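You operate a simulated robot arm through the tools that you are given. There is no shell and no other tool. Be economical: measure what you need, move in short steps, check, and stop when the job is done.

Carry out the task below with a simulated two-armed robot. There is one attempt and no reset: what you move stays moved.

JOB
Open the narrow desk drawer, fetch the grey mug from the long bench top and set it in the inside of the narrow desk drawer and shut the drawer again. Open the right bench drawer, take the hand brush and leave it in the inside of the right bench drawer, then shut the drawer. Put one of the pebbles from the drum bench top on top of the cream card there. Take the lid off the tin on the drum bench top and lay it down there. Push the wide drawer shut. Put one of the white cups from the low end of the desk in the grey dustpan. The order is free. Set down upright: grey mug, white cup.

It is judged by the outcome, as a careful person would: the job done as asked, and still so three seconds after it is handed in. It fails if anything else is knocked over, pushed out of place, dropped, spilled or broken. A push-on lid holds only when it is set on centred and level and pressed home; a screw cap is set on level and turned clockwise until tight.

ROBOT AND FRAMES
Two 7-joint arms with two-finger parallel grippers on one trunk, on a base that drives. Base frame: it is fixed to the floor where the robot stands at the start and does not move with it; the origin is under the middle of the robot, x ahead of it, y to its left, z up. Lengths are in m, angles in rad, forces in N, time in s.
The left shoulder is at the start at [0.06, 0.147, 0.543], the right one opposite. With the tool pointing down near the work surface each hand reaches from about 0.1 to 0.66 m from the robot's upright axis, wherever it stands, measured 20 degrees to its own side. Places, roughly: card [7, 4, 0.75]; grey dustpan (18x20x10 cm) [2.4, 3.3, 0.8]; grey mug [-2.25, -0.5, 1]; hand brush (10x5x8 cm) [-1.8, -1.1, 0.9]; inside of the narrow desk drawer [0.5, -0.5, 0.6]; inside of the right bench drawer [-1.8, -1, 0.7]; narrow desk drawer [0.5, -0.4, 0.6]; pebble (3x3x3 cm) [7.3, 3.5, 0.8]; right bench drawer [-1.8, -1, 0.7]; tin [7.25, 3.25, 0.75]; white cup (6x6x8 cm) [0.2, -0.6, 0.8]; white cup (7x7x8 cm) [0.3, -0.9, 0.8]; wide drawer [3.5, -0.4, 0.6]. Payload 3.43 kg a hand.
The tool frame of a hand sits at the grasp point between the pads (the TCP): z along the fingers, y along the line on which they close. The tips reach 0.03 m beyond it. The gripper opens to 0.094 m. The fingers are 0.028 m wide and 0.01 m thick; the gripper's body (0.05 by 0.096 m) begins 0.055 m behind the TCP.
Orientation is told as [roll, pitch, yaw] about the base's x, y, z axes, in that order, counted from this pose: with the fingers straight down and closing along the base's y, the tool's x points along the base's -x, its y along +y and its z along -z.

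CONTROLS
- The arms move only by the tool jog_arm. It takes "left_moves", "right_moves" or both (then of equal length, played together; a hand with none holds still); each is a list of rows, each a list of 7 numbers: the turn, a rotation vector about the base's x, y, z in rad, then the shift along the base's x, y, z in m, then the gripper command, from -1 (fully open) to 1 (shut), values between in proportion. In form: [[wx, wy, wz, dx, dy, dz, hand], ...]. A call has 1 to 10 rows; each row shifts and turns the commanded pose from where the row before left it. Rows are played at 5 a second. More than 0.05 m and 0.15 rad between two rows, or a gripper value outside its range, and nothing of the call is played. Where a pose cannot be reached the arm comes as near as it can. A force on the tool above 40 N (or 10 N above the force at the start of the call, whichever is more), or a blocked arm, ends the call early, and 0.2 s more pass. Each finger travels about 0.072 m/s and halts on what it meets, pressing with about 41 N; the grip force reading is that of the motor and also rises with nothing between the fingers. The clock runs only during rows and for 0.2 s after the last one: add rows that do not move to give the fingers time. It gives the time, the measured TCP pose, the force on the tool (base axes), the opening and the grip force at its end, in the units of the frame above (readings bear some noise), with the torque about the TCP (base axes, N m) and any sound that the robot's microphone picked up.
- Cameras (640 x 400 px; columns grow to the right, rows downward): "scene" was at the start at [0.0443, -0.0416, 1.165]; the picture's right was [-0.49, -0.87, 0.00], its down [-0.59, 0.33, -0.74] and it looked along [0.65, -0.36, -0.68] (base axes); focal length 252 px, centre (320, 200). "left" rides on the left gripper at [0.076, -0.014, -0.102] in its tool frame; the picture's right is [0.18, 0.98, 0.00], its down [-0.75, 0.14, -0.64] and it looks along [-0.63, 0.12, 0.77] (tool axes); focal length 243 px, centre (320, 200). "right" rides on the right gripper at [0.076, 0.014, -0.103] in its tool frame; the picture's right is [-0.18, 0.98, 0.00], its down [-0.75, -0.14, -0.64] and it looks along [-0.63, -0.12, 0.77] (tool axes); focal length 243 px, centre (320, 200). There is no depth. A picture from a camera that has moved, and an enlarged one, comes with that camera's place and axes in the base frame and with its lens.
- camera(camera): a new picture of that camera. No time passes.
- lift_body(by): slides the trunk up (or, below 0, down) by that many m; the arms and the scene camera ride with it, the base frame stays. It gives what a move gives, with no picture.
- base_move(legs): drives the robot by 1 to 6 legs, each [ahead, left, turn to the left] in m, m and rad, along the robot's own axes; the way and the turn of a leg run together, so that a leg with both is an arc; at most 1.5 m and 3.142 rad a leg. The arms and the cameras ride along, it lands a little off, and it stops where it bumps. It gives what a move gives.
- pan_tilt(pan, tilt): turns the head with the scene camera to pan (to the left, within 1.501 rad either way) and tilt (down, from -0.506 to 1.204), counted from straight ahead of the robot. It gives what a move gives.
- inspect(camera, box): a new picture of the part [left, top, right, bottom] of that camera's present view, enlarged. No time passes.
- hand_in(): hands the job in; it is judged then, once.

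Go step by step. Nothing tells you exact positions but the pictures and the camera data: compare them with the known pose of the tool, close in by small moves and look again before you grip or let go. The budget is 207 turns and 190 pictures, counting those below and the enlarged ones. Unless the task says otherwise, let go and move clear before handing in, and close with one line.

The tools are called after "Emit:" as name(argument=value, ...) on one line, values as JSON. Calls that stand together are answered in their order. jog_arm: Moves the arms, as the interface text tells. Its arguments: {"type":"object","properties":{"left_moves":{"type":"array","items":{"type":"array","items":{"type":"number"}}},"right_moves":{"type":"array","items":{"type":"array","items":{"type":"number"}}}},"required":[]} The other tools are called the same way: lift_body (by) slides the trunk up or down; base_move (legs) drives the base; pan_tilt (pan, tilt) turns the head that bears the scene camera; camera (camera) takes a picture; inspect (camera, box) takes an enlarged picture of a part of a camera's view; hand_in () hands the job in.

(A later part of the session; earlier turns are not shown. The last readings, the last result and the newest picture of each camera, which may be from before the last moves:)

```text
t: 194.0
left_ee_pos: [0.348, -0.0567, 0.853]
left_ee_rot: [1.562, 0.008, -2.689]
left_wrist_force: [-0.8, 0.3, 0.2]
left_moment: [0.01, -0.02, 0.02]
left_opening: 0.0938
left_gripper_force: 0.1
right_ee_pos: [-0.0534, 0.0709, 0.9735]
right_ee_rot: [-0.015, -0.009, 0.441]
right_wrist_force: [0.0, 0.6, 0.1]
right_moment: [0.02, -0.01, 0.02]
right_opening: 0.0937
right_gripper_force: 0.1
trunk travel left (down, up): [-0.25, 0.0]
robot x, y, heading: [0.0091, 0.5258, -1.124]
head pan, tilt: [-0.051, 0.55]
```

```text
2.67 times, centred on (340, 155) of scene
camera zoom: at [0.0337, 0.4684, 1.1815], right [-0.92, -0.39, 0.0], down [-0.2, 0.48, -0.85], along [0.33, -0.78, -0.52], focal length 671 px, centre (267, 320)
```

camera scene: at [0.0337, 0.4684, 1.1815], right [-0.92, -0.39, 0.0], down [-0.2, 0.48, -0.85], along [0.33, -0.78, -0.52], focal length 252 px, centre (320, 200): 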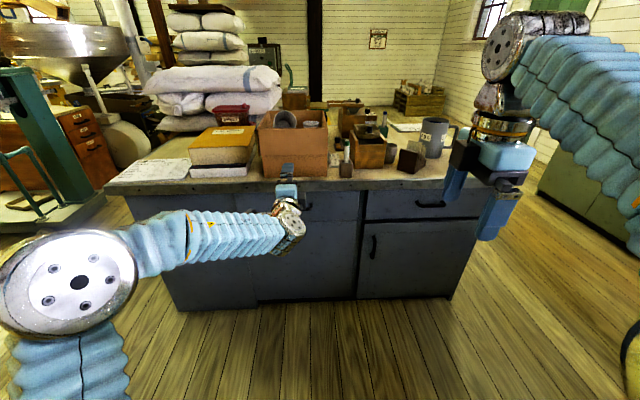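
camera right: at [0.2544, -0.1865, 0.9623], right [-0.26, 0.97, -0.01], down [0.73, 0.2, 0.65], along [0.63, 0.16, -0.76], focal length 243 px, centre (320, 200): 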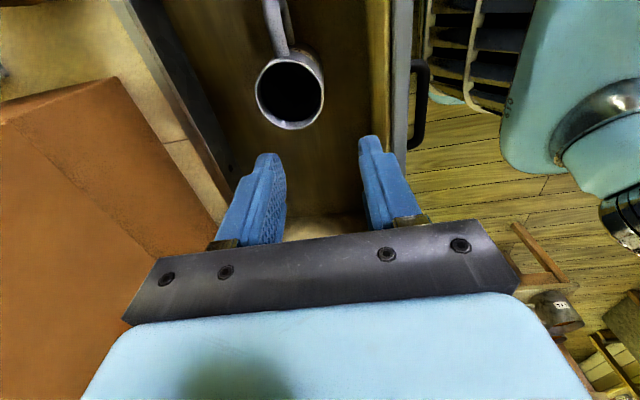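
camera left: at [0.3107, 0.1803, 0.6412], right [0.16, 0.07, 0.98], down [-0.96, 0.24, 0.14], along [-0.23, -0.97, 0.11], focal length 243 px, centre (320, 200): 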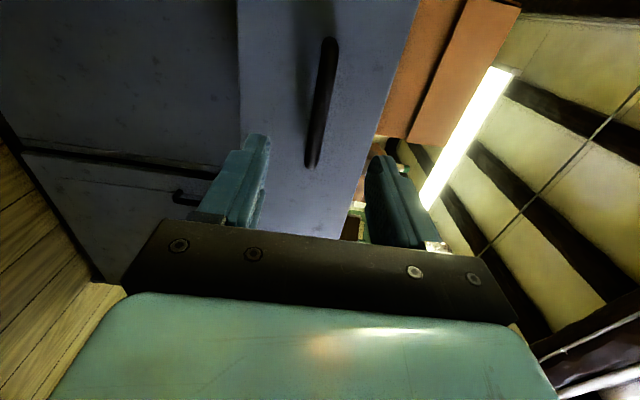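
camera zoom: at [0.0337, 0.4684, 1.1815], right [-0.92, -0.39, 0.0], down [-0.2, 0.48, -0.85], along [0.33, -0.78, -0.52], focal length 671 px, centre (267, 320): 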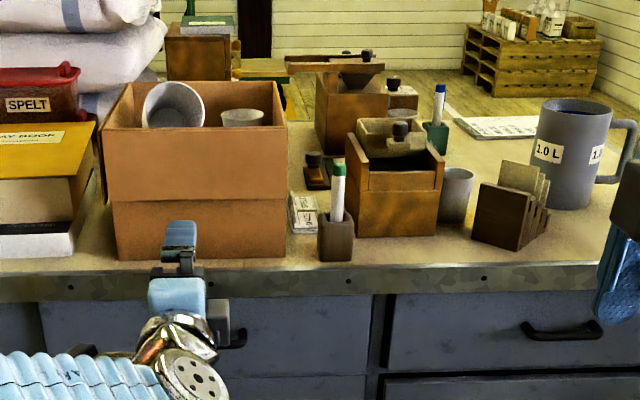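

A small whitish tumbler stands at about (0.145,-0.55), between the grinder box and the card rack—this is a white cup (6 cm). I stow the left hand and then position the base for the right hand.

Emit:
jog_arm(left_moves=[[0, 0, 0, -0.0176, 0.036, 0.02, -1], [0, 0, 0, -0.0176, 0.036, 0.02, -1], [0, 0, 0, -0.0176, 0.036, 0.02, -1], [0, 0, 0, -0.0176, 0.036, 0.02, -1], [0, 0, 0, -0.0176, 0.036, 0.02, -1], [0, 0, 0, -0.0176, 0.036, 0.02, -1], [0, 0, 0, -0.0176, 0.036, 0.02, -1], [0, 0, 0, -0.01, 0.02, 0, -1]], right_moves=[[0.01, 0.01, 0, 0, 0, 0.005, -1], [0, 0, 0, 0, 0, 0.005, -1], [0, 0, 0, 0, 0, 0.005, -1], [0, 0, 0, 0, 0, 0, -1], [0, 0, 0, 0, 0, 0, -1], [0, 0, 0, 0, 0, 0, -1], [0, 0, 0, 0, 0, 0, -1], [0, 0, 0, 0, 0, 0, -1]])

Emit:
base_move(legs=[[0, -0.2, 0.007], [0.45, 0, 0]])

Emit:
pan_tilt(pan=-0.2, tilt=0.85)

Emit:
camera(camera="scene")

Emit:
camera(camera="right")

```text
t: 195.8
left_ee_pos: [0.2138, 0.2186, 0.9934]
left_ee_rot: [1.562, 0.01, -2.687]
left_wrist_force: [-1.4, 0.0, 0.3]
left_moment: [0.0, 0.0, 0.04]
left_opening: 0.0939
left_gripper_force: 0.1
right_ee_pos: [-0.0542, 0.0732, 0.988]
right_ee_rot: [-0.001, -0.003, 0.442]
right_wrist_force: [-0.4, -0.6, -0.3]
right_moment: [0.0, 0.01, 0.0]
right_opening: 0.094
right_gripper_force: 0.0
trunk travel left (down, up): [-0.25, 0.0]
robot x, y, heading: [0.01, 0.5272, -1.119]
head pan, tilt: [-0.051, 0.55]
```

```text
t: 199.7
left_ee_pos: [0.2361, -0.2704, 0.9925]
left_ee_rot: [1.561, 0.007, -2.68]
left_wrist_force: [-0.1, 0.7, 0.8]
left_moment: [-0.04, 0.02, -0.02]
left_opening: 0.0939
left_gripper_force: 0.0
right_ee_pos: [-0.0293, -0.4177, 0.9886]
right_ee_rot: [-0.002, -0.004, 0.452]
right_wrist_force: [1.1, 0.0, 1.3]
right_moment: [0.01, 0.01, -0.05]
right_opening: 0.0939
right_gripper_force: 0.1
trunk travel left (down, up): [-0.25, 0.0]
robot x, y, heading: [0.0327, 0.0367, -1.111]
head pan, tilt: [-0.051, 0.55]
```

```text
t: 200.5
left_ee_pos: [0.2363, -0.2712, 0.9936]
left_ee_rot: [1.561, 0.009, -2.678]
left_wrist_force: [0.0, 0.1, 0.2]
left_moment: [-0.02, 0.01, -0.02]
left_opening: 0.0938
left_gripper_force: 0.1
right_ee_pos: [-0.0293, -0.4178, 0.9892]
right_ee_rot: [-0.001, -0.002, 0.452]
right_wrist_force: [0.5, -0.4, -0.2]
right_moment: [-0.03, 0.02, 0.0]
right_opening: 0.0939
right_gripper_force: 0.0
trunk travel left (down, up): [-0.25, 0.0]
robot x, y, heading: [0.0265, 0.0368, -1.113]
head pan, tilt: [-0.201, 0.85]
```

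```text
85 pictures are left
camera scene: at [0.038, -0.0148, 1.1562], right [-0.97, -0.26, 0.0], down [-0.19, 0.73, -0.66], along [0.17, -0.64, -0.75], focal length 252 px, centre (320, 200)
```

scene: 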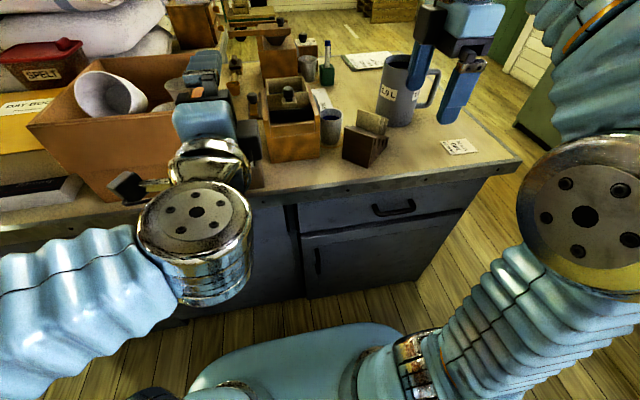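

```text
84 pictures are left
camera right: at [-0.1049, -0.4373, 1.0906], right [-0.26, 0.96, 0.0], down [0.74, 0.2, 0.64], along [0.62, 0.17, -0.76], focal length 243 px, centre (320, 200)
```

right: 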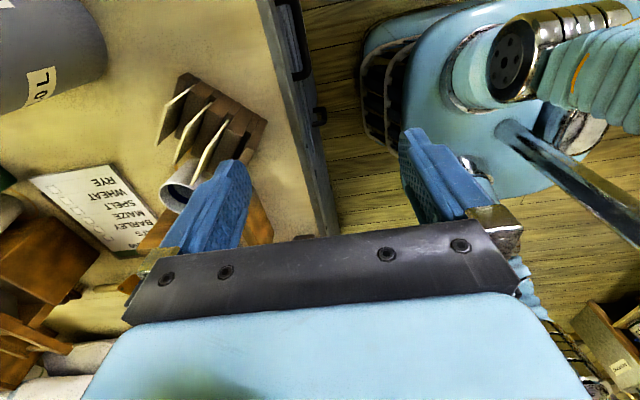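

Emit:
inspect(camera="scene", box=[240, 30, 420, 180])

Emit:
inspect(camera="right", box=[0, 60, 280, 260])

```text
2.67 times, centred on (330, 105) of scene
camera zoom: at [0.038, -0.0148, 1.1562], right [-0.97, -0.26, 0.0], down [-0.19, 0.73, -0.66], along [0.17, -0.64, -0.75], focal length 671 px, centre (293, 453)
```

zoom: 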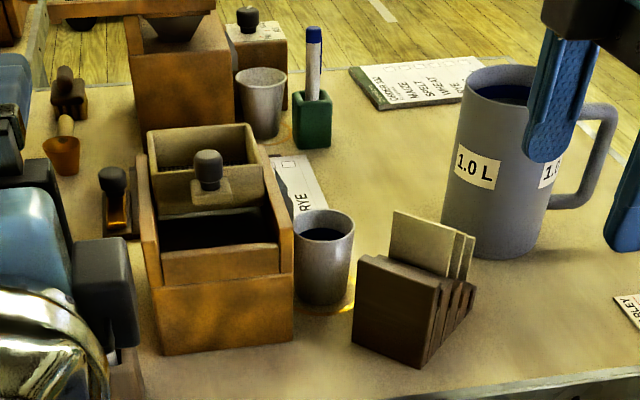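

```text
2.00 times, centred on (140, 160) of right
camera zoom: at [-0.1049, -0.4373, 1.0906], right [-0.26, 0.96, 0.0], down [0.74, 0.2, 0.64], along [0.62, 0.17, -0.76], focal length 485 px, centre (680, 280)
```

zoom: 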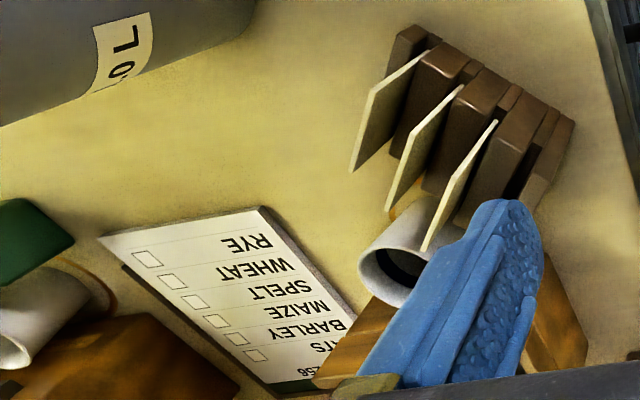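

Two cups: I take the nearer tumbler; rim centre ≈ (0.155,-0.573,0.82). I close the left gripper to keep it clear of the box and bring the right hand over the cup's near rim.

Emit:
jog_arm(left_moves=[[0, 0, 0, 0, 0, 0, 1], [0, 0, 0, 0, 0, 0, 1], [0, 0, 0, 0, 0, 0, 1], [0, 0, 0, 0, 0, 0, 1], [0, 0, 0, 0, 0, 0, 1], [0, 0, 0, 0, 0, 0, 1], [0, 0, 0, 0, 0, 0, 1], [0, 0, 0, 0, 0, 0, 1], [0, 0, 0, 0, 0, 0, 1], [0, 0, 0, 0, 0, 0, 1]], right_moves=[[0, 0, 0, 0.0217, 0.0107, -0.01, -0.3], [0, 0, 0, 0.0217, 0.0107, -0.01, -0.3], [0, 0, 0, 0.0217, 0.0107, -0.01, -0.3], [0, 0, 0, 0.0217, 0.0107, -0.01, -0.3], [0, 0, 0, 0.0132, -0.0269, -0.01, -0.3], [0, 0, 0, 0.0132, -0.0269, -0.01, -0.3], [0, 0, 0, 0.0132, -0.0269, -0.01, -0.3], [0, 0, 0, 0.0132, -0.0269, -0.01, -0.3], [0, 0, 0, 0.0132, -0.0269, -0.005, -0.3], [0, 0, 0, 0.0132, -0.0269, 0, -0.3]])

Emit:
camera(camera="right")

Emit:
inspect(camera="scene", box=[240, 30, 420, 180])

```text
t: 202.7
left_ee_pos: [0.2357, -0.2712, 0.9927]
left_ee_rot: [1.563, 0.009, -2.68]
left_wrist_force: [-0.4, 0.6, 0.1]
left_moment: [0.0, 0.0, -0.01]
left_opening: 0.0
left_gripper_force: 33.4
right_ee_pos: [0.1323, -0.5156, 0.8972]
right_ee_rot: [-0.002, -0.003, 0.453]
right_wrist_force: [-0.5, -1.0, 0.2]
right_moment: [-0.01, -0.02, -0.04]
right_opening: 0.0611
right_gripper_force: 0.0
right hand out of reach, approached as far as the arm can: row 10
trunk travel left (down, up): [-0.25, 0.0]
robot x, y, heading: [0.0281, 0.0374, -1.109]
head pan, tilt: [-0.201, 0.85]
```

```text
81 pictures are left
camera right: at [0.0573, -0.536, 1.0], right [-0.26, 0.96, 0.0], down [0.74, 0.2, 0.65], along [0.62, 0.17, -0.76], focal length 243 px, centre (320, 200)
```

right: 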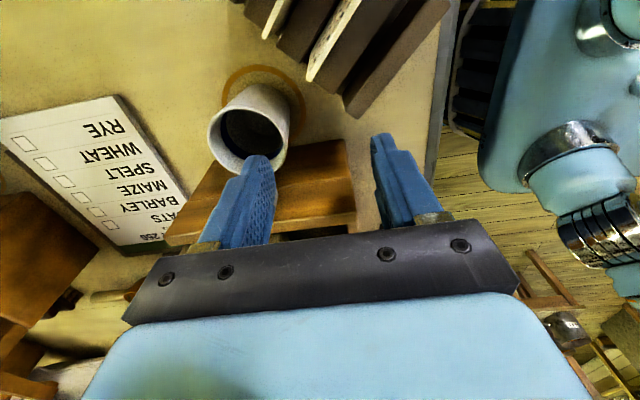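

```text
2.67 times, centred on (330, 105) of scene
camera zoom: at [0.0378, -0.0148, 1.1562], right [-0.97, -0.26, 0.0], down [-0.19, 0.73, -0.66], along [0.17, -0.64, -0.75], focal length 671 px, centre (293, 453)
```

zoom: 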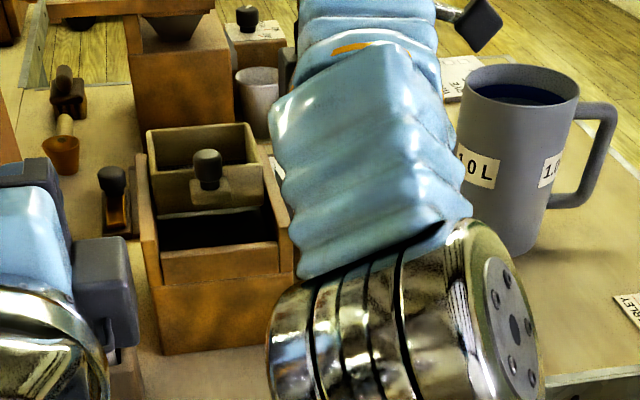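

The cup's near wall is ~2.3 cm ahead of the TCP. I shift there (+6 mm away from the rack) and descend, then look.

Emit:
jog_arm(right_moves=[[0, 0, 0, 0.0105, -0.009, -0.015, -0.3], [0, 0, 0, 0.005, -0.009, -0.012, -0.3], [0, 0, 0, 0, 0, 0, -0.3]])

Emit:
camera(camera="right")

```text
t: 203.5
left_ee_pos: [0.2334, -0.2701, 0.9953]
left_ee_rot: [1.565, 0.01, -2.679]
left_wrist_force: [-0.1, -0.1, -0.2]
left_moment: [-0.01, -0.03, -0.02]
left_opening: 0.0001
left_gripper_force: 33.9
right_ee_pos: [0.1503, -0.5162, 0.8799]
right_ee_rot: [-0.006, -0.003, 0.446]
right_wrist_force: [-26.9, -8.7, 27.3]
right_moment: [-0.99, -0.12, -1.02]
right_opening: 0.0592
right_gripper_force: 0.1
right hand out of reach, approached as far as the arm can: row 1, 2
trunk travel left (down, up): [-0.25, 0.0]
robot x, y, heading: [0.028, 0.0362, -1.108]
head pan, tilt: [-0.201, 0.85]
```

```text
79 pictures are left
camera right: at [0.0752, -0.5342, 0.9821], right [-0.26, 0.97, -0.01], down [0.74, 0.2, 0.64], along [0.62, 0.16, -0.76], focal length 243 px, centre (320, 200)
```

right: 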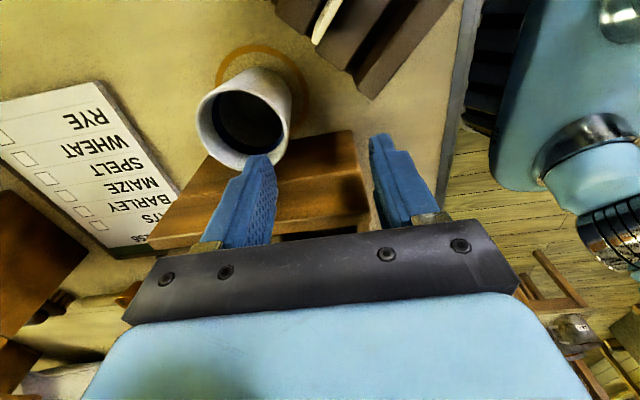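

Something pushes on the hand (likely the grinder's side panel) because the reach limit skewed the move. I back up and off, and check.

Emit:
jog_arm(right_moves=[[0, 0, 0, -0.009, -0.0045, 0.02, -0.3], [0, 0, 0, -0.009, -0.0045, 0.02, -0.3], [0, 0, 0, 0, 0, 0, -0.3]])

Emit:
camera(camera="scene")

Emit:
camera(camera="left")

```text
t: 204.3
left_ee_pos: [0.2362, -0.2713, 0.9931]
left_ee_rot: [1.564, 0.009, -2.678]
left_wrist_force: [-0.5, -0.5, 0.2]
left_moment: [0.04, 0.01, -0.03]
left_opening: 0.0
left_gripper_force: 32.5
right_ee_pos: [0.1351, -0.5053, 0.9155]
right_ee_rot: [-0.004, -0.002, 0.453]
right_wrist_force: [-0.4, -0.1, -0.5]
right_moment: [0.02, 0.01, 0.03]
right_opening: 0.0611
right_gripper_force: 0.1
right hand out of reach, approached as far as the arm can: row 1, 2
trunk travel left (down, up): [-0.25, 0.0]
robot x, y, heading: [0.0297, 0.0378, -1.109]
head pan, tilt: [-0.201, 0.85]
```

```text
78 pictures are left
camera scene: at [0.0381, -0.0147, 1.1562], right [-0.97, -0.26, 0.0], down [-0.19, 0.73, -0.66], along [0.17, -0.64, -0.75], focal length 252 px, centre (320, 200)
```

scene: 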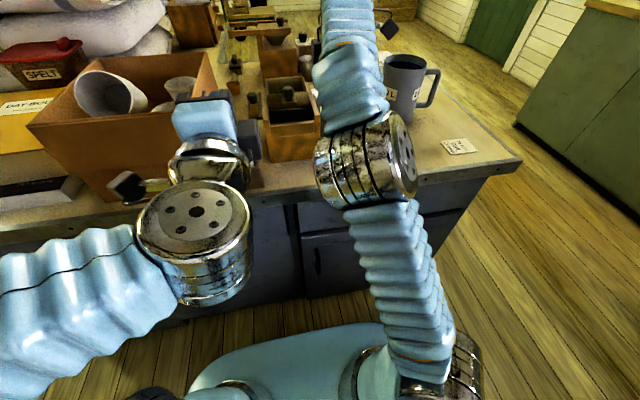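

```text
77 pictures are left
camera left: at [0.2596, -0.1448, 0.9805], right [0.16, 0.07, 0.98], down [-0.96, 0.24, 0.14], along [-0.22, -0.97, 0.11], focal length 243 px, centre (320, 200)
```

left: 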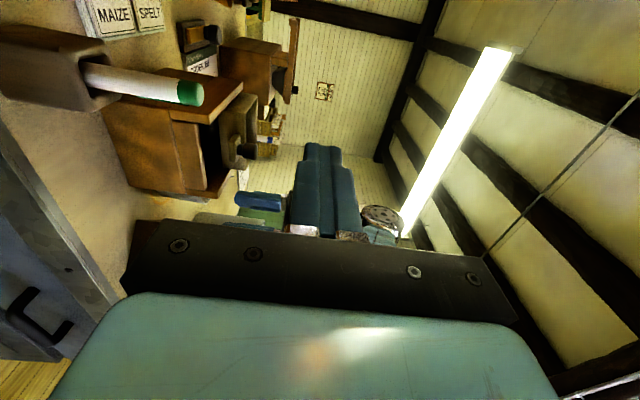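

Nothing shifted. I drive forward 7 cm for more reach.

Emit:
base_move(legs=[[0.07, 0, 0]])

Emit:
camera(camera="right")

```text
t: 205.3
left_ee_pos: [0.2667, -0.3327, 0.9931]
left_ee_rot: [1.562, 0.008, -2.679]
left_wrist_force: [-0.6, 0.3, 0.1]
left_moment: [0.01, 0.0, 0.0]
left_opening: 0.0
left_gripper_force: 32.7
right_ee_pos: [0.1672, -0.5692, 0.9144]
right_ee_rot: [-0.004, -0.005, 0.456]
right_wrist_force: [-0.8, -0.1, 0.0]
right_moment: [0.02, -0.04, 0.0]
right_opening: 0.0612
right_gripper_force: 0.0
trunk travel left (down, up): [-0.25, 0.0]
robot x, y, heading: [0.0639, -0.0255, -1.106]
head pan, tilt: [-0.201, 0.85]
```

```text
76 pictures are left
camera right: at [0.0913, -0.5882, 1.0171], right [-0.26, 0.96, 0.0], down [0.74, 0.2, 0.64], along [0.62, 0.17, -0.76], focal length 243 px, centre (320, 200)
```

right: 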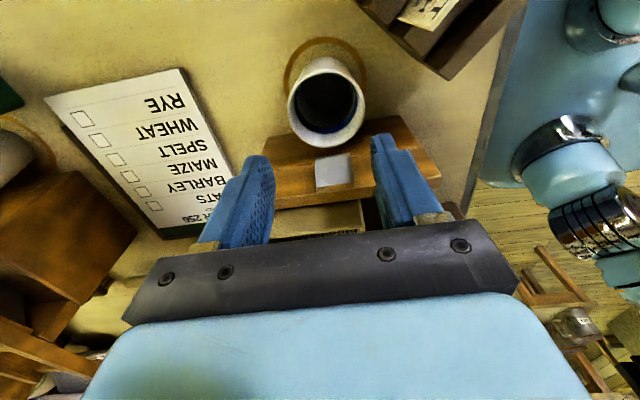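

Now the cup is measured at u≈-0.116, v≈-0.578. I align over the near rim.

Emit:
jog_arm(right_moves=[[0, 0, 0, -0.015, 0.0126, 0, -0.3], [0, 0, 0, -0.0153, 0.0126, -0.01, -0.3], [0, 0, 0, 0, 0, -0.015, -0.3], [0, 0, 0, 0, 0, 0, -0.3]])

Emit:
camera(camera="right")

```text
t: 206.3
left_ee_pos: [0.2672, -0.3336, 0.9931]
left_ee_rot: [1.561, 0.009, -2.679]
left_wrist_force: [-0.6, 0.0, 0.1]
left_moment: [0.03, -0.02, 0.0]
left_opening: 0.0
left_gripper_force: 33.3
right_ee_pos: [0.1362, -0.5423, 0.8877]
right_ee_rot: [-0.005, -0.003, 0.453]
right_wrist_force: [0.4, 0.5, 0.1]
right_moment: [0.01, -0.02, -0.02]
right_opening: 0.0609
right_gripper_force: 0.0
trunk travel left (down, up): [-0.25, 0.0]
robot x, y, heading: [0.0629, -0.0272, -1.106]
head pan, tilt: [-0.201, 0.85]
```

```text
75 pictures are left
camera right: at [0.0609, -0.5635, 0.9916], right [-0.26, 0.96, 0.0], down [0.74, 0.2, 0.64], along [0.62, 0.17, -0.76], focal length 243 px, centre (320, 200)
```

right: 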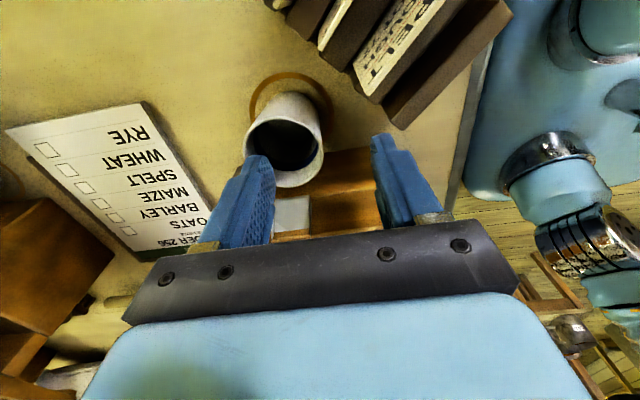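

The near rim is exactly under the grasp centre. I descend.

Emit:
jog_arm(right_moves=[[0, 0, 0, 0, 0, -0.02, -0.3], [0, 0, 0, 0, 0, -0.02, -0.3], [0, 0, 0, 0, 0, -0.018, -0.3], [0, 0, 0, 0, 0, -0.012, -0.3], [0, 0, 0, 0, 0, 0, -0.3]])

Emit:
camera(camera="right")

```text
t: 207.5
left_ee_pos: [0.2681, -0.3342, 0.9933]
left_ee_rot: [1.561, 0.008, -2.677]
left_wrist_force: [0.1, 0.1, 0.4]
left_moment: [0.0, 0.0, -0.01]
left_opening: 0.0001
left_gripper_force: 32.9
right_ee_pos: [0.1374, -0.5436, 0.8189]
right_ee_rot: [-0.004, -0.002, 0.454]
right_wrist_force: [1.4, -2.2, -1.8]
right_moment: [0.04, 0.0, 0.04]
right_opening: 0.0597
right_gripper_force: 0.1
trunk travel left (down, up): [-0.25, 0.0]
robot x, y, heading: [0.0591, -0.0302, -1.112]
head pan, tilt: [-0.201, 0.85]
```

```text
74 pictures are left
camera right: at [0.0615, -0.5632, 0.9212], right [-0.26, 0.96, 0.0], down [0.74, 0.2, 0.64], along [0.62, 0.17, -0.76], focal length 243 px, centre (320, 200)
```

right: 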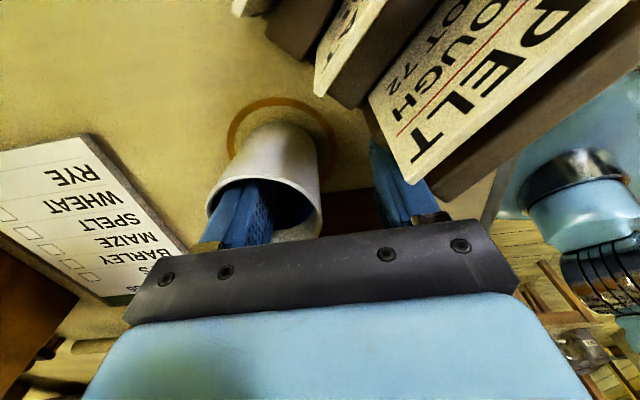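

One finger is inside the cup, the other just outside near the card rack. I close on the rim.

Emit:
jog_arm(right_moves=[[0, 0, 0, 0, 0, 0, 0.2], [0, 0, 0, 0, 0, 0, 0.6], [0, 0, 0, 0, 0, 0, 1], [0, 0, 0, 0, 0, 0, 1]])

Emit:
camera(camera="right")

```text
t: 208.5
left_ee_pos: [0.2679, -0.3332, 0.9947]
left_ee_rot: [1.562, 0.009, -2.677]
left_wrist_force: [0.1, 0.4, 0.1]
left_moment: [0.03, 0.03, 0.0]
left_opening: 0.0
left_gripper_force: 33.2
right_ee_pos: [0.1367, -0.5428, 0.8208]
right_ee_rot: [-0.005, -0.001, 0.453]
right_wrist_force: [-0.7, -2.7, 7.4]
right_moment: [-0.5, -0.09, -0.01]
right_opening: 0.0077
right_gripper_force: 41.7
trunk travel left (down, up): [-0.25, 0.0]
robot x, y, heading: [0.0605, -0.0254, -1.103]
head pan, tilt: [-0.201, 0.85]
```

```text
73 pictures are left
camera right: at [0.0611, -0.563, 0.9224], right [-0.26, 0.96, -0.01], down [0.74, 0.21, 0.64], along [0.62, 0.17, -0.76], focal length 243 px, centre (320, 200)
```

right: 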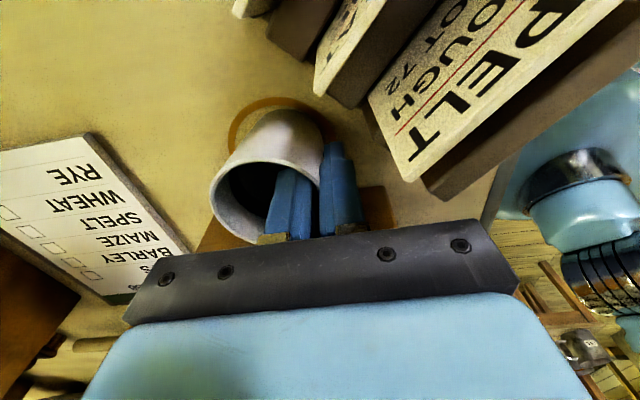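

Gripped. I lift straight up and then back.

Emit:
jog_arm(right_moves=[[0, 0, 0, 0, 0, 0.015, 1], [0, 0, 0, 0, 0, 0.03, 1], [0, 0, 0, 0, 0, 0.03, 1], [0, 0, 0, -0.004, 0.009, 0.03, 1], [0, 0, 0, -0.0088, 0.018, 0.03, 1], [0, 0, 0, -0.0132, 0.027, 0.02, 1], [0, 0, 0, -0.0132, 0.027, 0.01, 1], [0, 0, 0, -0.0132, 0.027, 0, 1], [0, 0, 0, 0, 0, 0, 1]])

Emit:
camera(camera="right")

Emit:
camera(camera="scene")

```text
t: 210.5
left_ee_pos: [0.2666, -0.332, 0.9923]
left_ee_rot: [1.56, 0.01, -2.679]
left_wrist_force: [0.0, 0.3, 0.3]
left_moment: [-0.02, 0.02, 0.0]
left_opening: 0.0
left_gripper_force: 33.2
right_ee_pos: [0.0842, -0.4348, 0.9832]
right_ee_rot: [-0.004, -0.002, 0.452]
right_wrist_force: [-0.6, 0.1, -1.2]
right_moment: [0.0, 0.03, -0.01]
right_opening: 0.0079
right_gripper_force: 41.0
trunk travel left (down, up): [-0.25, 0.0]
robot x, y, heading: [0.0641, -0.0258, -1.105]
head pan, tilt: [-0.201, 0.85]
```

```text
72 pictures are left
camera right: at [0.0085, -0.4545, 1.0865], right [-0.26, 0.96, 0.0], down [0.74, 0.2, 0.64], along [0.62, 0.17, -0.76], focal length 243 px, centre (320, 200)
```

right: 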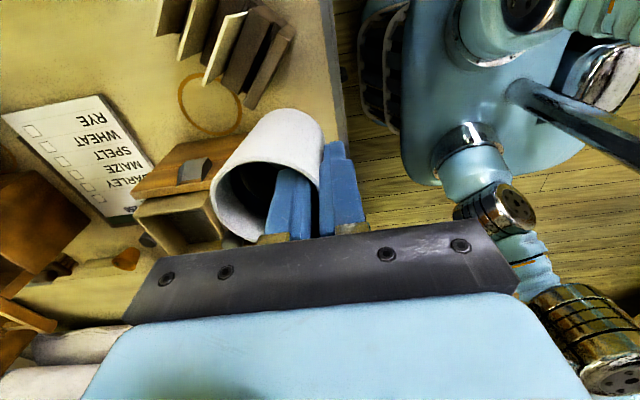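

```text
71 pictures are left
camera scene: at [0.069, -0.0772, 1.1562], right [-0.97, -0.26, 0.0], down [-0.19, 0.73, -0.66], along [0.17, -0.64, -0.75], focal length 252 px, centre (320, 200)
```

scene: 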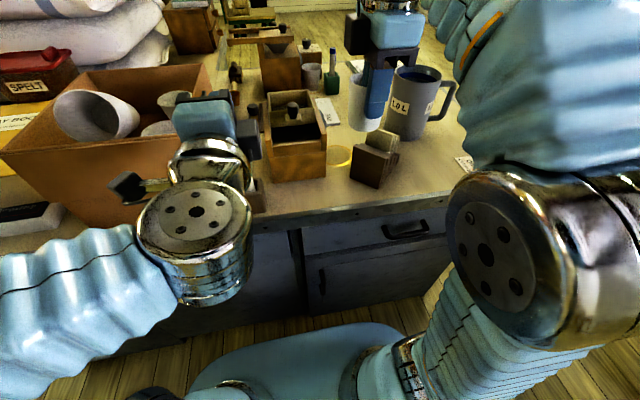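

The white cup is held and nothing else moved. Now to the dustpan near (2.4,3.3): I back up, turn to face along the aisle and look ahead.

Emit:
base_move(legs=[[-1.12, 0, 0], [0, 0, 1.563]])

Emit:
pan_tilt(pan=0.15, tilt=0.35)

Emit:
camera(camera="scene")

```text
t: 219.9
left_ee_pos: [-0.1323, 1.1654, 0.993]
left_ee_rot: [1.562, 0.009, -1.117]
left_wrist_force: [-0.6, 0.5, -0.2]
left_moment: [0.01, -0.01, -0.02]
left_opening: 0.0
left_gripper_force: 33.3
right_ee_pos: [-0.0328, 0.9819, 0.9842]
right_ee_rot: [-0.004, -0.003, 2.013]
right_wrist_force: [-0.2, -0.2, 0.1]
right_moment: [0.0, 0.01, -0.01]
right_opening: 0.0077
right_gripper_force: 40.8
trunk travel left (down, up): [-0.25, 0.0]
robot x, y, heading: [-0.4413, 0.9643, 0.45]
head pan, tilt: [-0.201, 0.85]
```

```text
t: 220.9
left_ee_pos: [-0.1313, 1.1652, 0.9932]
left_ee_rot: [1.562, 0.008, -1.118]
left_wrist_force: [0.8, 0.7, 0.6]
left_moment: [-0.03, 0.03, 0.0]
left_opening: 0.0
left_gripper_force: 32.6
right_ee_pos: [-0.0315, 0.9815, 0.9826]
right_ee_rot: [-0.001, -0.004, 2.015]
right_wrist_force: [0.4, -0.2, -0.5]
right_moment: [-0.01, -0.01, 0.01]
right_opening: 0.0076
right_gripper_force: 41.5
trunk travel left (down, up): [-0.25, 0.0]
robot x, y, heading: [-0.4391, 0.963, 0.455]
head pan, tilt: [0.15, 0.351]
```

```text
70 pictures are left
camera scene: at [-0.3888, 1.0009, 1.1998], right [0.57, -0.82, 0.0], down [-0.28, -0.19, -0.94], along [0.77, 0.53, -0.34], focal length 252 px, centre (320, 200)
```

scene: 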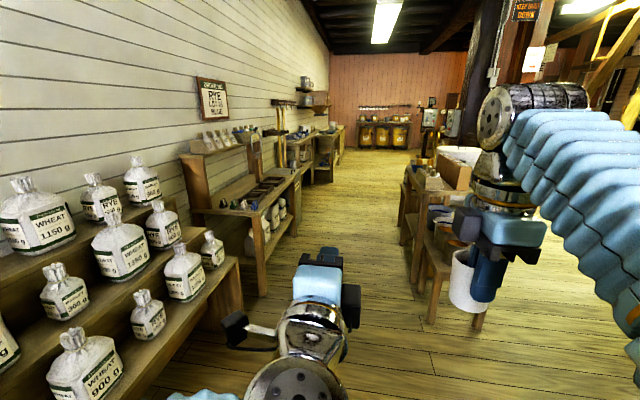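

The aisle is clear (v≈0.58 to 1.63); I drive along its middle.

Emit:
base_move(legs=[[1.5, 0.06, 0]])

Emit:
camera(camera="scene")

```text
refused: leg 1 is longer than a leg can be; nothing moved
```

```text
69 pictures are left
camera scene: at [-0.3888, 1.0009, 1.1998], right [0.57, -0.82, 0.0], down [-0.28, -0.19, -0.94], along [0.77, 0.53, -0.34], focal length 252 px, centre (320, 200)
```

scene: 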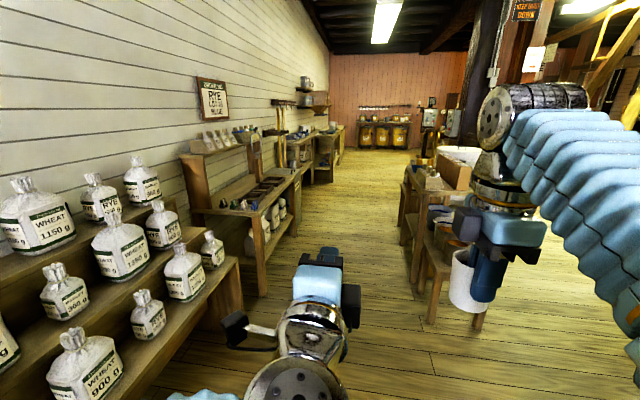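

Emit:
base_move(legs=[[1.0, 0.05, 0], [0.8, 0, 0]])

Emit:
pan_tilt(pan=0.5, tilt=0.4)

Emit:
camera(camera="scene")

```text
t: 230.1
left_ee_pos: [1.4957, 1.9887, 0.9929]
left_ee_rot: [1.562, 0.007, -1.133]
left_wrist_force: [-0.3, 0.7, -0.6]
left_moment: [0.02, -0.01, -0.01]
left_opening: 0.0
left_gripper_force: 33.0
right_ee_pos: [1.5912, 1.8025, 0.9844]
right_ee_rot: [-0.003, -0.002, 1.998]
right_wrist_force: [-0.2, 0.5, 0.3]
right_moment: [0.01, 0.04, 0.0]
right_opening: 0.0078
right_gripper_force: 40.7
trunk travel left (down, up): [-0.25, 0.0]
robot x, y, heading: [1.1824, 1.7871, 0.432]
head pan, tilt: [0.15, 0.351]
```

```text
t: 230.9
left_ee_pos: [1.4946, 1.9894, 0.994]
left_ee_rot: [1.563, 0.008, -1.134]
left_wrist_force: [-0.2, -0.1, 0.6]
left_moment: [-0.01, 0.0, 0.0]
left_opening: 0.0
left_gripper_force: 33.0
right_ee_pos: [1.5926, 1.8038, 0.9836]
right_ee_rot: [-0.003, -0.002, 1.996]
right_wrist_force: [0.4, 0.4, -0.6]
right_moment: [0.0, 0.02, 0.03]
right_opening: 0.0079
right_gripper_force: 41.3
trunk travel left (down, up): [-0.25, 0.0]
robot x, y, heading: [1.1846, 1.7925, 0.434]
head pan, tilt: [0.499, 0.4]
```

```text
68 pictures are left
camera scene: at [1.2134, 1.8521, 1.1953], right [0.8, -0.6, 0.0], down [-0.23, -0.31, -0.92], along [0.55, 0.74, -0.39], focal length 252 px, centre (320, 200)
```

scene: 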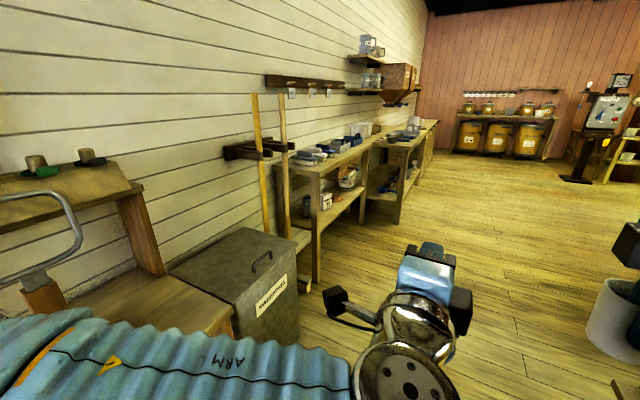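

Emit:
inspect(camera="scene", box=[270, 100, 450, 210])

```text
3.56 times, centred on (360, 155) of scene
camera zoom: at [1.2134, 1.8521, 1.1953], right [0.8, -0.6, 0.0], down [-0.23, -0.31, -0.92], along [0.55, 0.74, -0.39], focal length 895 px, centre (178, 360)
```

zoom: 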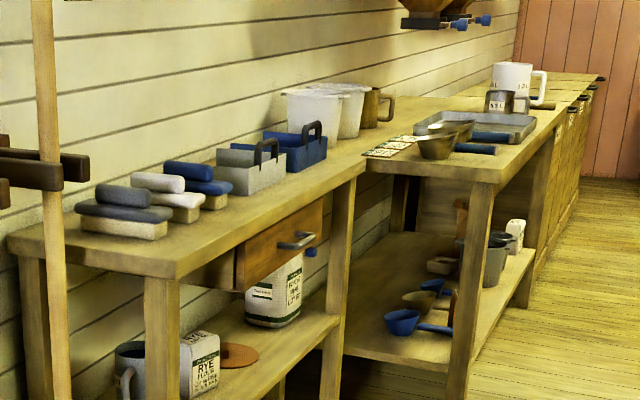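

The grey dustpan with handle is on the wall bench at about (2.5,3.35). I drive on along the aisle, then turn left to face the bench.

Emit:
base_move(legs=[[0.8, 0.05, 0.02], [0.75, 0, 0], [0, 0, 1.574]])

Emit:
pan_tilt(pan=-0.2, tilt=0.6)

Emit:
camera(camera="scene")

```text
t: 242.8
left_ee_pos: [2.3706, 2.8212, 0.9938]
left_ee_rot: [1.562, 0.01, 0.456]
left_wrist_force: [-1.1, 0.1, 0.2]
left_moment: [0.01, 0.01, 0.0]
left_opening: 0.0
left_gripper_force: 33.3
right_ee_pos: [2.5554, 2.9215, 0.9849]
right_ee_rot: [-0.004, -0.004, -2.695]
right_wrist_force: [-0.6, -0.2, -0.4]
right_moment: [-0.03, -0.03, 0.01]
right_opening: 0.0079
right_gripper_force: 41.4
trunk travel left (down, up): [-0.25, 0.0]
robot x, y, heading: [2.5788, 2.5142, 2.027]
head pan, tilt: [0.499, 0.4]
```

```text
t: 243.8
left_ee_pos: [2.3713, 2.8202, 0.9931]
left_ee_rot: [1.563, 0.009, 0.459]
left_wrist_force: [0.4, -0.6, 0.1]
left_moment: [0.0, 0.02, 0.01]
left_opening: 0.0
left_gripper_force: 33.9
right_ee_pos: [2.5554, 2.9225, 0.9834]
right_ee_rot: [-0.004, -0.004, -2.694]
right_wrist_force: [0.3, 0.4, -0.2]
right_moment: [0.0, -0.02, 0.02]
right_opening: 0.0079
right_gripper_force: 40.7
trunk travel left (down, up): [-0.25, 0.0]
robot x, y, heading: [2.5719, 2.5126, 2.025]
head pan, tilt: [-0.201, 0.6]
```

```text
66 pictures are left
camera scene: at [2.568, 2.5712, 1.1771], right [0.97, 0.25, 0.0], down [0.14, -0.55, -0.83], along [-0.21, 0.8, -0.56], focal length 252 px, centre (320, 200)
```

scene: 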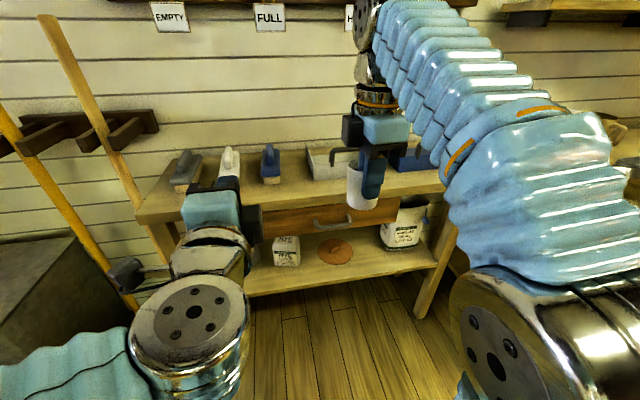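

Emit:
base_move(legs=[[0.2, 0, 0]])

Emit:
pan_tilt(pan=-0.25, tilt=0.8)

Emit:
camera(camera="scene")

Emit:
camera(camera="right")

```text
t: 245.4
left_ee_pos: [2.2829, 3.0012, 0.9928]
left_ee_rot: [1.562, 0.008, 0.456]
left_wrist_force: [-0.5, -0.3, -0.4]
left_moment: [-0.01, -0.01, 0.0]
left_opening: 0.0
left_gripper_force: 32.8
right_ee_pos: [2.4686, 3.1013, 0.9851]
right_ee_rot: [-0.003, -0.002, -2.697]
right_wrist_force: [-0.3, 0.1, -1.1]
right_moment: [-0.04, 0.0, -0.02]
right_opening: 0.0078
right_gripper_force: 40.5
trunk travel left (down, up): [-0.25, 0.0]
robot x, y, heading: [2.4884, 2.6952, 2.026]
head pan, tilt: [-0.201, 0.6]
```

```text
t: 246.2
left_ee_pos: [2.2846, 3.0005, 0.9934]
left_ee_rot: [1.561, 0.01, 0.456]
left_wrist_force: [0.2, -0.1, 0.3]
left_moment: [-0.04, -0.01, -0.01]
left_opening: 0.0001
left_gripper_force: 32.7
right_ee_pos: [2.4679, 3.1027, 0.9844]
right_ee_rot: [-0.004, -0.002, -2.697]
right_wrist_force: [-0.1, -0.2, -1.0]
right_moment: [0.01, 0.02, -0.04]
right_opening: 0.0077
right_gripper_force: 40.5
trunk travel left (down, up): [-0.25, 0.0]
robot x, y, heading: [2.4903, 2.694, 2.025]
head pan, tilt: [-0.25, 0.799]
```

```text
65 pictures are left
camera scene: at [2.4858, 2.7446, 1.1603], right [0.98, 0.2, 0.0], down [0.15, -0.7, -0.7], along [-0.14, 0.68, -0.72], focal length 252 px, centre (320, 200)
```

scene: 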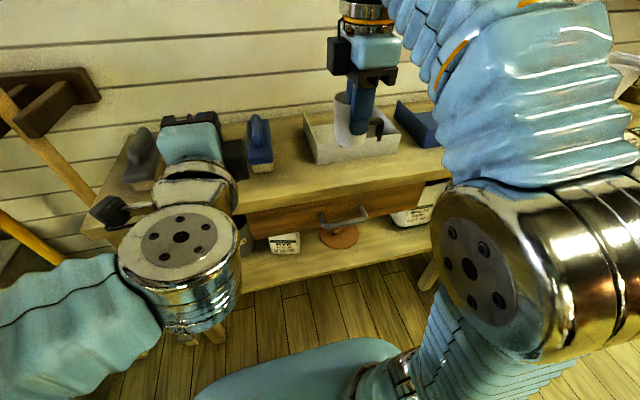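

```text
64 pictures are left
camera right: at [2.5431, 3.1219, 1.0864], right [0.26, -0.97, 0.0], down [-0.74, -0.2, 0.64], along [-0.62, -0.16, -0.76], focal length 243 px, centre (320, 200)
```

right: 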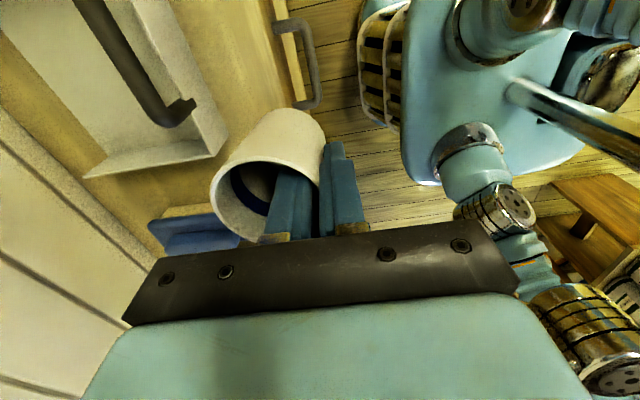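

Emit:
inspect(camera="scene", box=[290, 80, 450, 180])

Emit:
camera(camera="left")

```text
4.00 times, centred on (370, 130) of scene
camera zoom: at [2.4858, 2.7446, 1.1603], right [0.98, 0.2, 0.0], down [0.15, -0.7, -0.7], along [-0.14, 0.68, -0.72], focal length 1007 px, centre (120, 480)
```

zoom: 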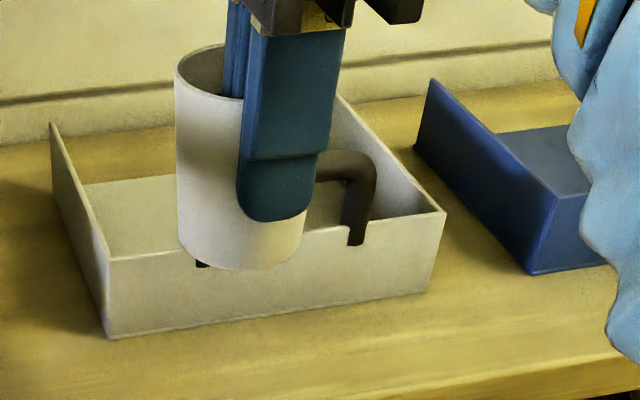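

```text
62 pictures are left
camera left: at [2.2609, 2.8751, 0.9805], right [-0.16, -0.07, 0.98], down [0.96, -0.24, 0.14], along [0.23, 0.97, 0.11], focal length 243 px, centre (320, 200)
```

left: 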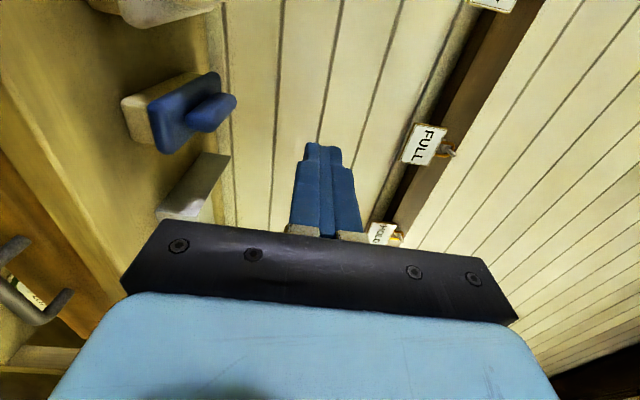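

The dustpan's inside spans u≈3.56–3.77, v≈1.85–2.02 with a bridge handle over its near wall (top ≈0.88). I move the base a bit closer and right.

Emit:
base_move(legs=[[0.1, -0.1, 0]])

Emit:
camera(camera="right")

Emit:
camera(camera="scene")

```text
t: 247.5
left_ee_pos: [2.3296, 3.1314, 0.9925]
left_ee_rot: [1.562, 0.008, 0.454]
left_wrist_force: [0.6, -0.1, 0.1]
left_moment: [-0.01, -0.01, -0.01]
left_opening: 0.0
left_gripper_force: 32.4
right_ee_pos: [2.5144, 3.2329, 0.9838]
right_ee_rot: [-0.005, -0.002, -2.697]
right_wrist_force: [0.0, 0.4, -0.4]
right_moment: [0.02, 0.0, 0.0]
right_opening: 0.0078
right_gripper_force: 40.7
trunk travel left (down, up): [-0.25, 0.0]
robot x, y, heading: [2.5331, 2.8227, 2.025]
head pan, tilt: [-0.25, 0.799]
```

```text
61 pictures are left
camera right: at [2.5902, 3.253, 1.0865], right [0.26, -0.97, 0.0], down [-0.74, -0.2, 0.64], along [-0.62, -0.16, -0.76], focal length 243 px, centre (320, 200)
```

right: 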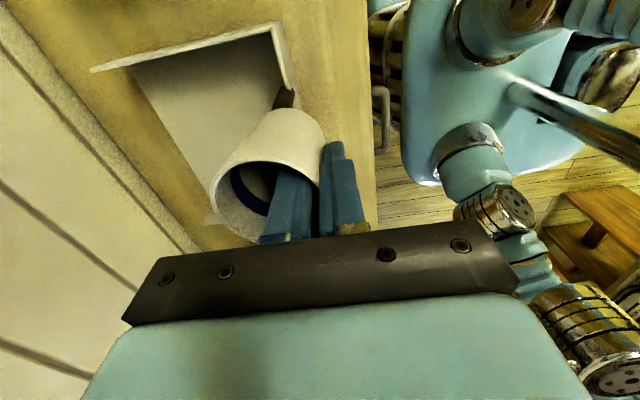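

```text
60 pictures are left
camera scene: at [2.5327, 2.8757, 1.1602], right [0.98, 0.2, 0.0], down [0.15, -0.7, -0.7], along [-0.14, 0.68, -0.72], focal length 252 px, centre (320, 200)
```

scene: 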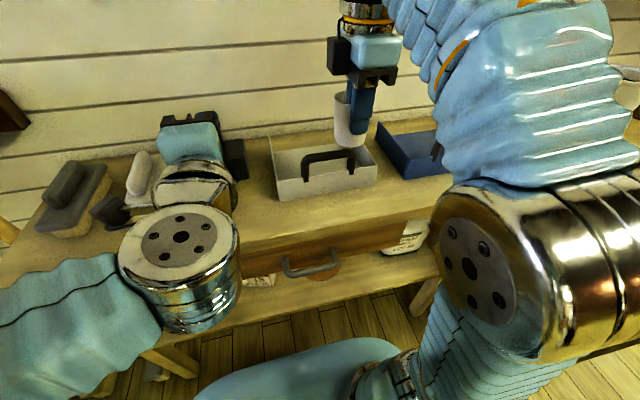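

I move the cup over the pan's inside, lowering once past the handle.

Emit:
jog_arm(right_moves=[[0, 0, 0, -0.0158, 0.0231, 0, 1], [0, 0, 0, -0.0158, 0.0231, 0, 1], [0, 0, 0, -0.0158, 0.0231, 0, 1], [0, 0, 0, -0.0106, 0.0154, -0.012, 1], [0, 0, 0, -0.0106, 0.0154, -0.015, 1], [0, 0, 0, -0.0106, 0.0154, -0.015, 1], [0, 0, 0, 0, 0, 0, 1]])

Emit:
camera(camera="right")

Emit:
inspect(camera="scene", box=[240, 60, 440, 210])

```text
t: 249.1
left_ee_pos: [2.3314, 3.1334, 0.9934]
left_ee_rot: [1.563, 0.009, 0.457]
left_wrist_force: [0.0, 0.2, 1.0]
left_moment: [-0.01, -0.02, 0.02]
left_opening: 0.0
left_gripper_force: 33.3
right_ee_pos: [2.4398, 3.3459, 0.9371]
right_ee_rot: [-0.004, -0.005, -2.697]
right_wrist_force: [-0.6, -0.6, 0.2]
right_moment: [-0.02, -0.02, 0.02]
right_opening: 0.0074
right_gripper_force: 40.8
right hand out of reach, approached as far as the arm can: row 3
trunk travel left (down, up): [-0.25, 0.0]
robot x, y, heading: [2.5365, 2.822, 2.023]
head pan, tilt: [-0.25, 0.799]
```

```text
59 pictures are left
camera right: at [2.5146, 3.3661, 1.0397], right [0.26, -0.97, 0.0], down [-0.74, -0.2, 0.64], along [-0.62, -0.16, -0.76], focal length 243 px, centre (320, 200)
```

right: 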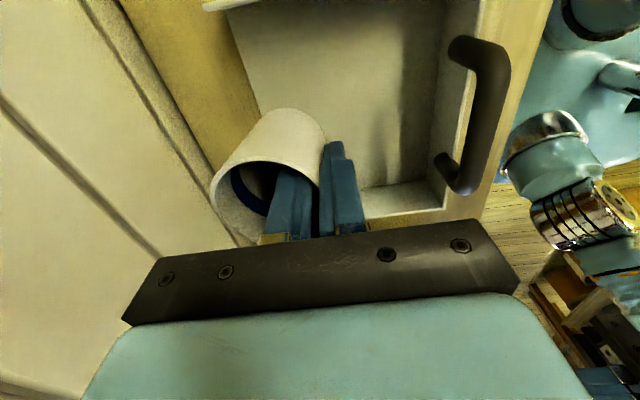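

```text
2.67 times, centred on (340, 135) of scene
camera zoom: at [2.5327, 2.876, 1.1602], right [0.98, 0.2, 0.0], down [0.15, -0.7, -0.7], along [-0.14, 0.68, -0.72], focal length 671 px, centre (267, 373)
```

zoom: 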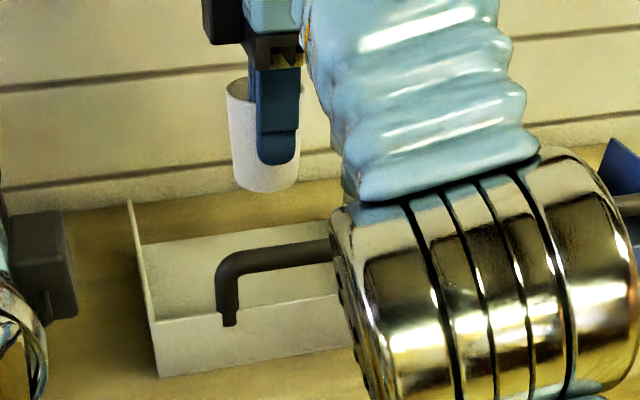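

The cup is over the pan but near its open back edge; I shift 2 cm toward me and lower.

Emit:
jog_arm(right_moves=[[0, 0, 0, 0.0088, -0.018, -0.01, 1], [0, 0, 0, 0, 0, -0.025, 1], [0, 0, 0, 0, 0, -0.025, 1], [0, 0, 0, 0, 0, -0.01, 1], [0, 0, 0, 0, 0, 0, 1]])

Emit:
camera(camera="right")

Emit:
inspect(camera="scene", box=[240, 60, 440, 210])

```text
t: 250.3
left_ee_pos: [2.3299, 3.1313, 0.9936]
left_ee_rot: [1.563, 0.009, 0.454]
left_wrist_force: [-0.6, -0.3, 0.0]
left_moment: [0.01, -0.01, -0.05]
left_opening: 0.0001
left_gripper_force: 33.3
right_ee_pos: [2.4489, 3.3256, 0.8679]
right_ee_rot: [-0.004, -0.003, -2.697]
right_wrist_force: [-0.2, 0.0, -0.5]
right_moment: [-0.03, 0.01, 0.06]
right_opening: 0.0076
right_gripper_force: 40.8
trunk travel left (down, up): [-0.25, 0.0]
robot x, y, heading: [2.531, 2.8251, 2.017]
head pan, tilt: [-0.25, 0.799]
```

```text
57 pictures are left
camera right: at [2.5239, 3.346, 0.9699], right [0.26, -0.97, 0.0], down [-0.74, -0.2, 0.64], along [-0.62, -0.16, -0.76], focal length 243 px, centre (320, 200)
```

right: 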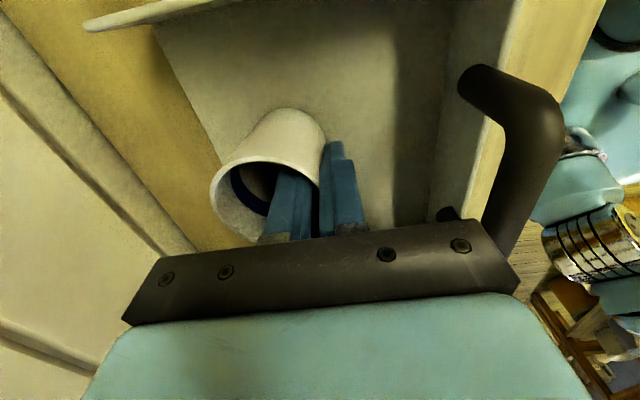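

```text
2.67 times, centred on (340, 135) of scene
camera zoom: at [2.5327, 2.8759, 1.1602], right [0.98, 0.2, 0.0], down [0.15, -0.7, -0.7], along [-0.14, 0.68, -0.72], focal length 671 px, centre (267, 373)
```

zoom: 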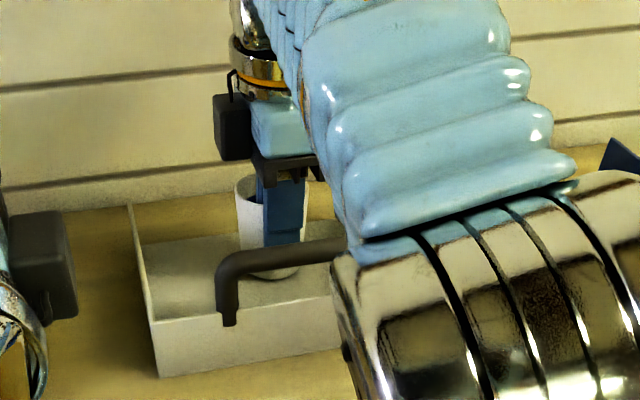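

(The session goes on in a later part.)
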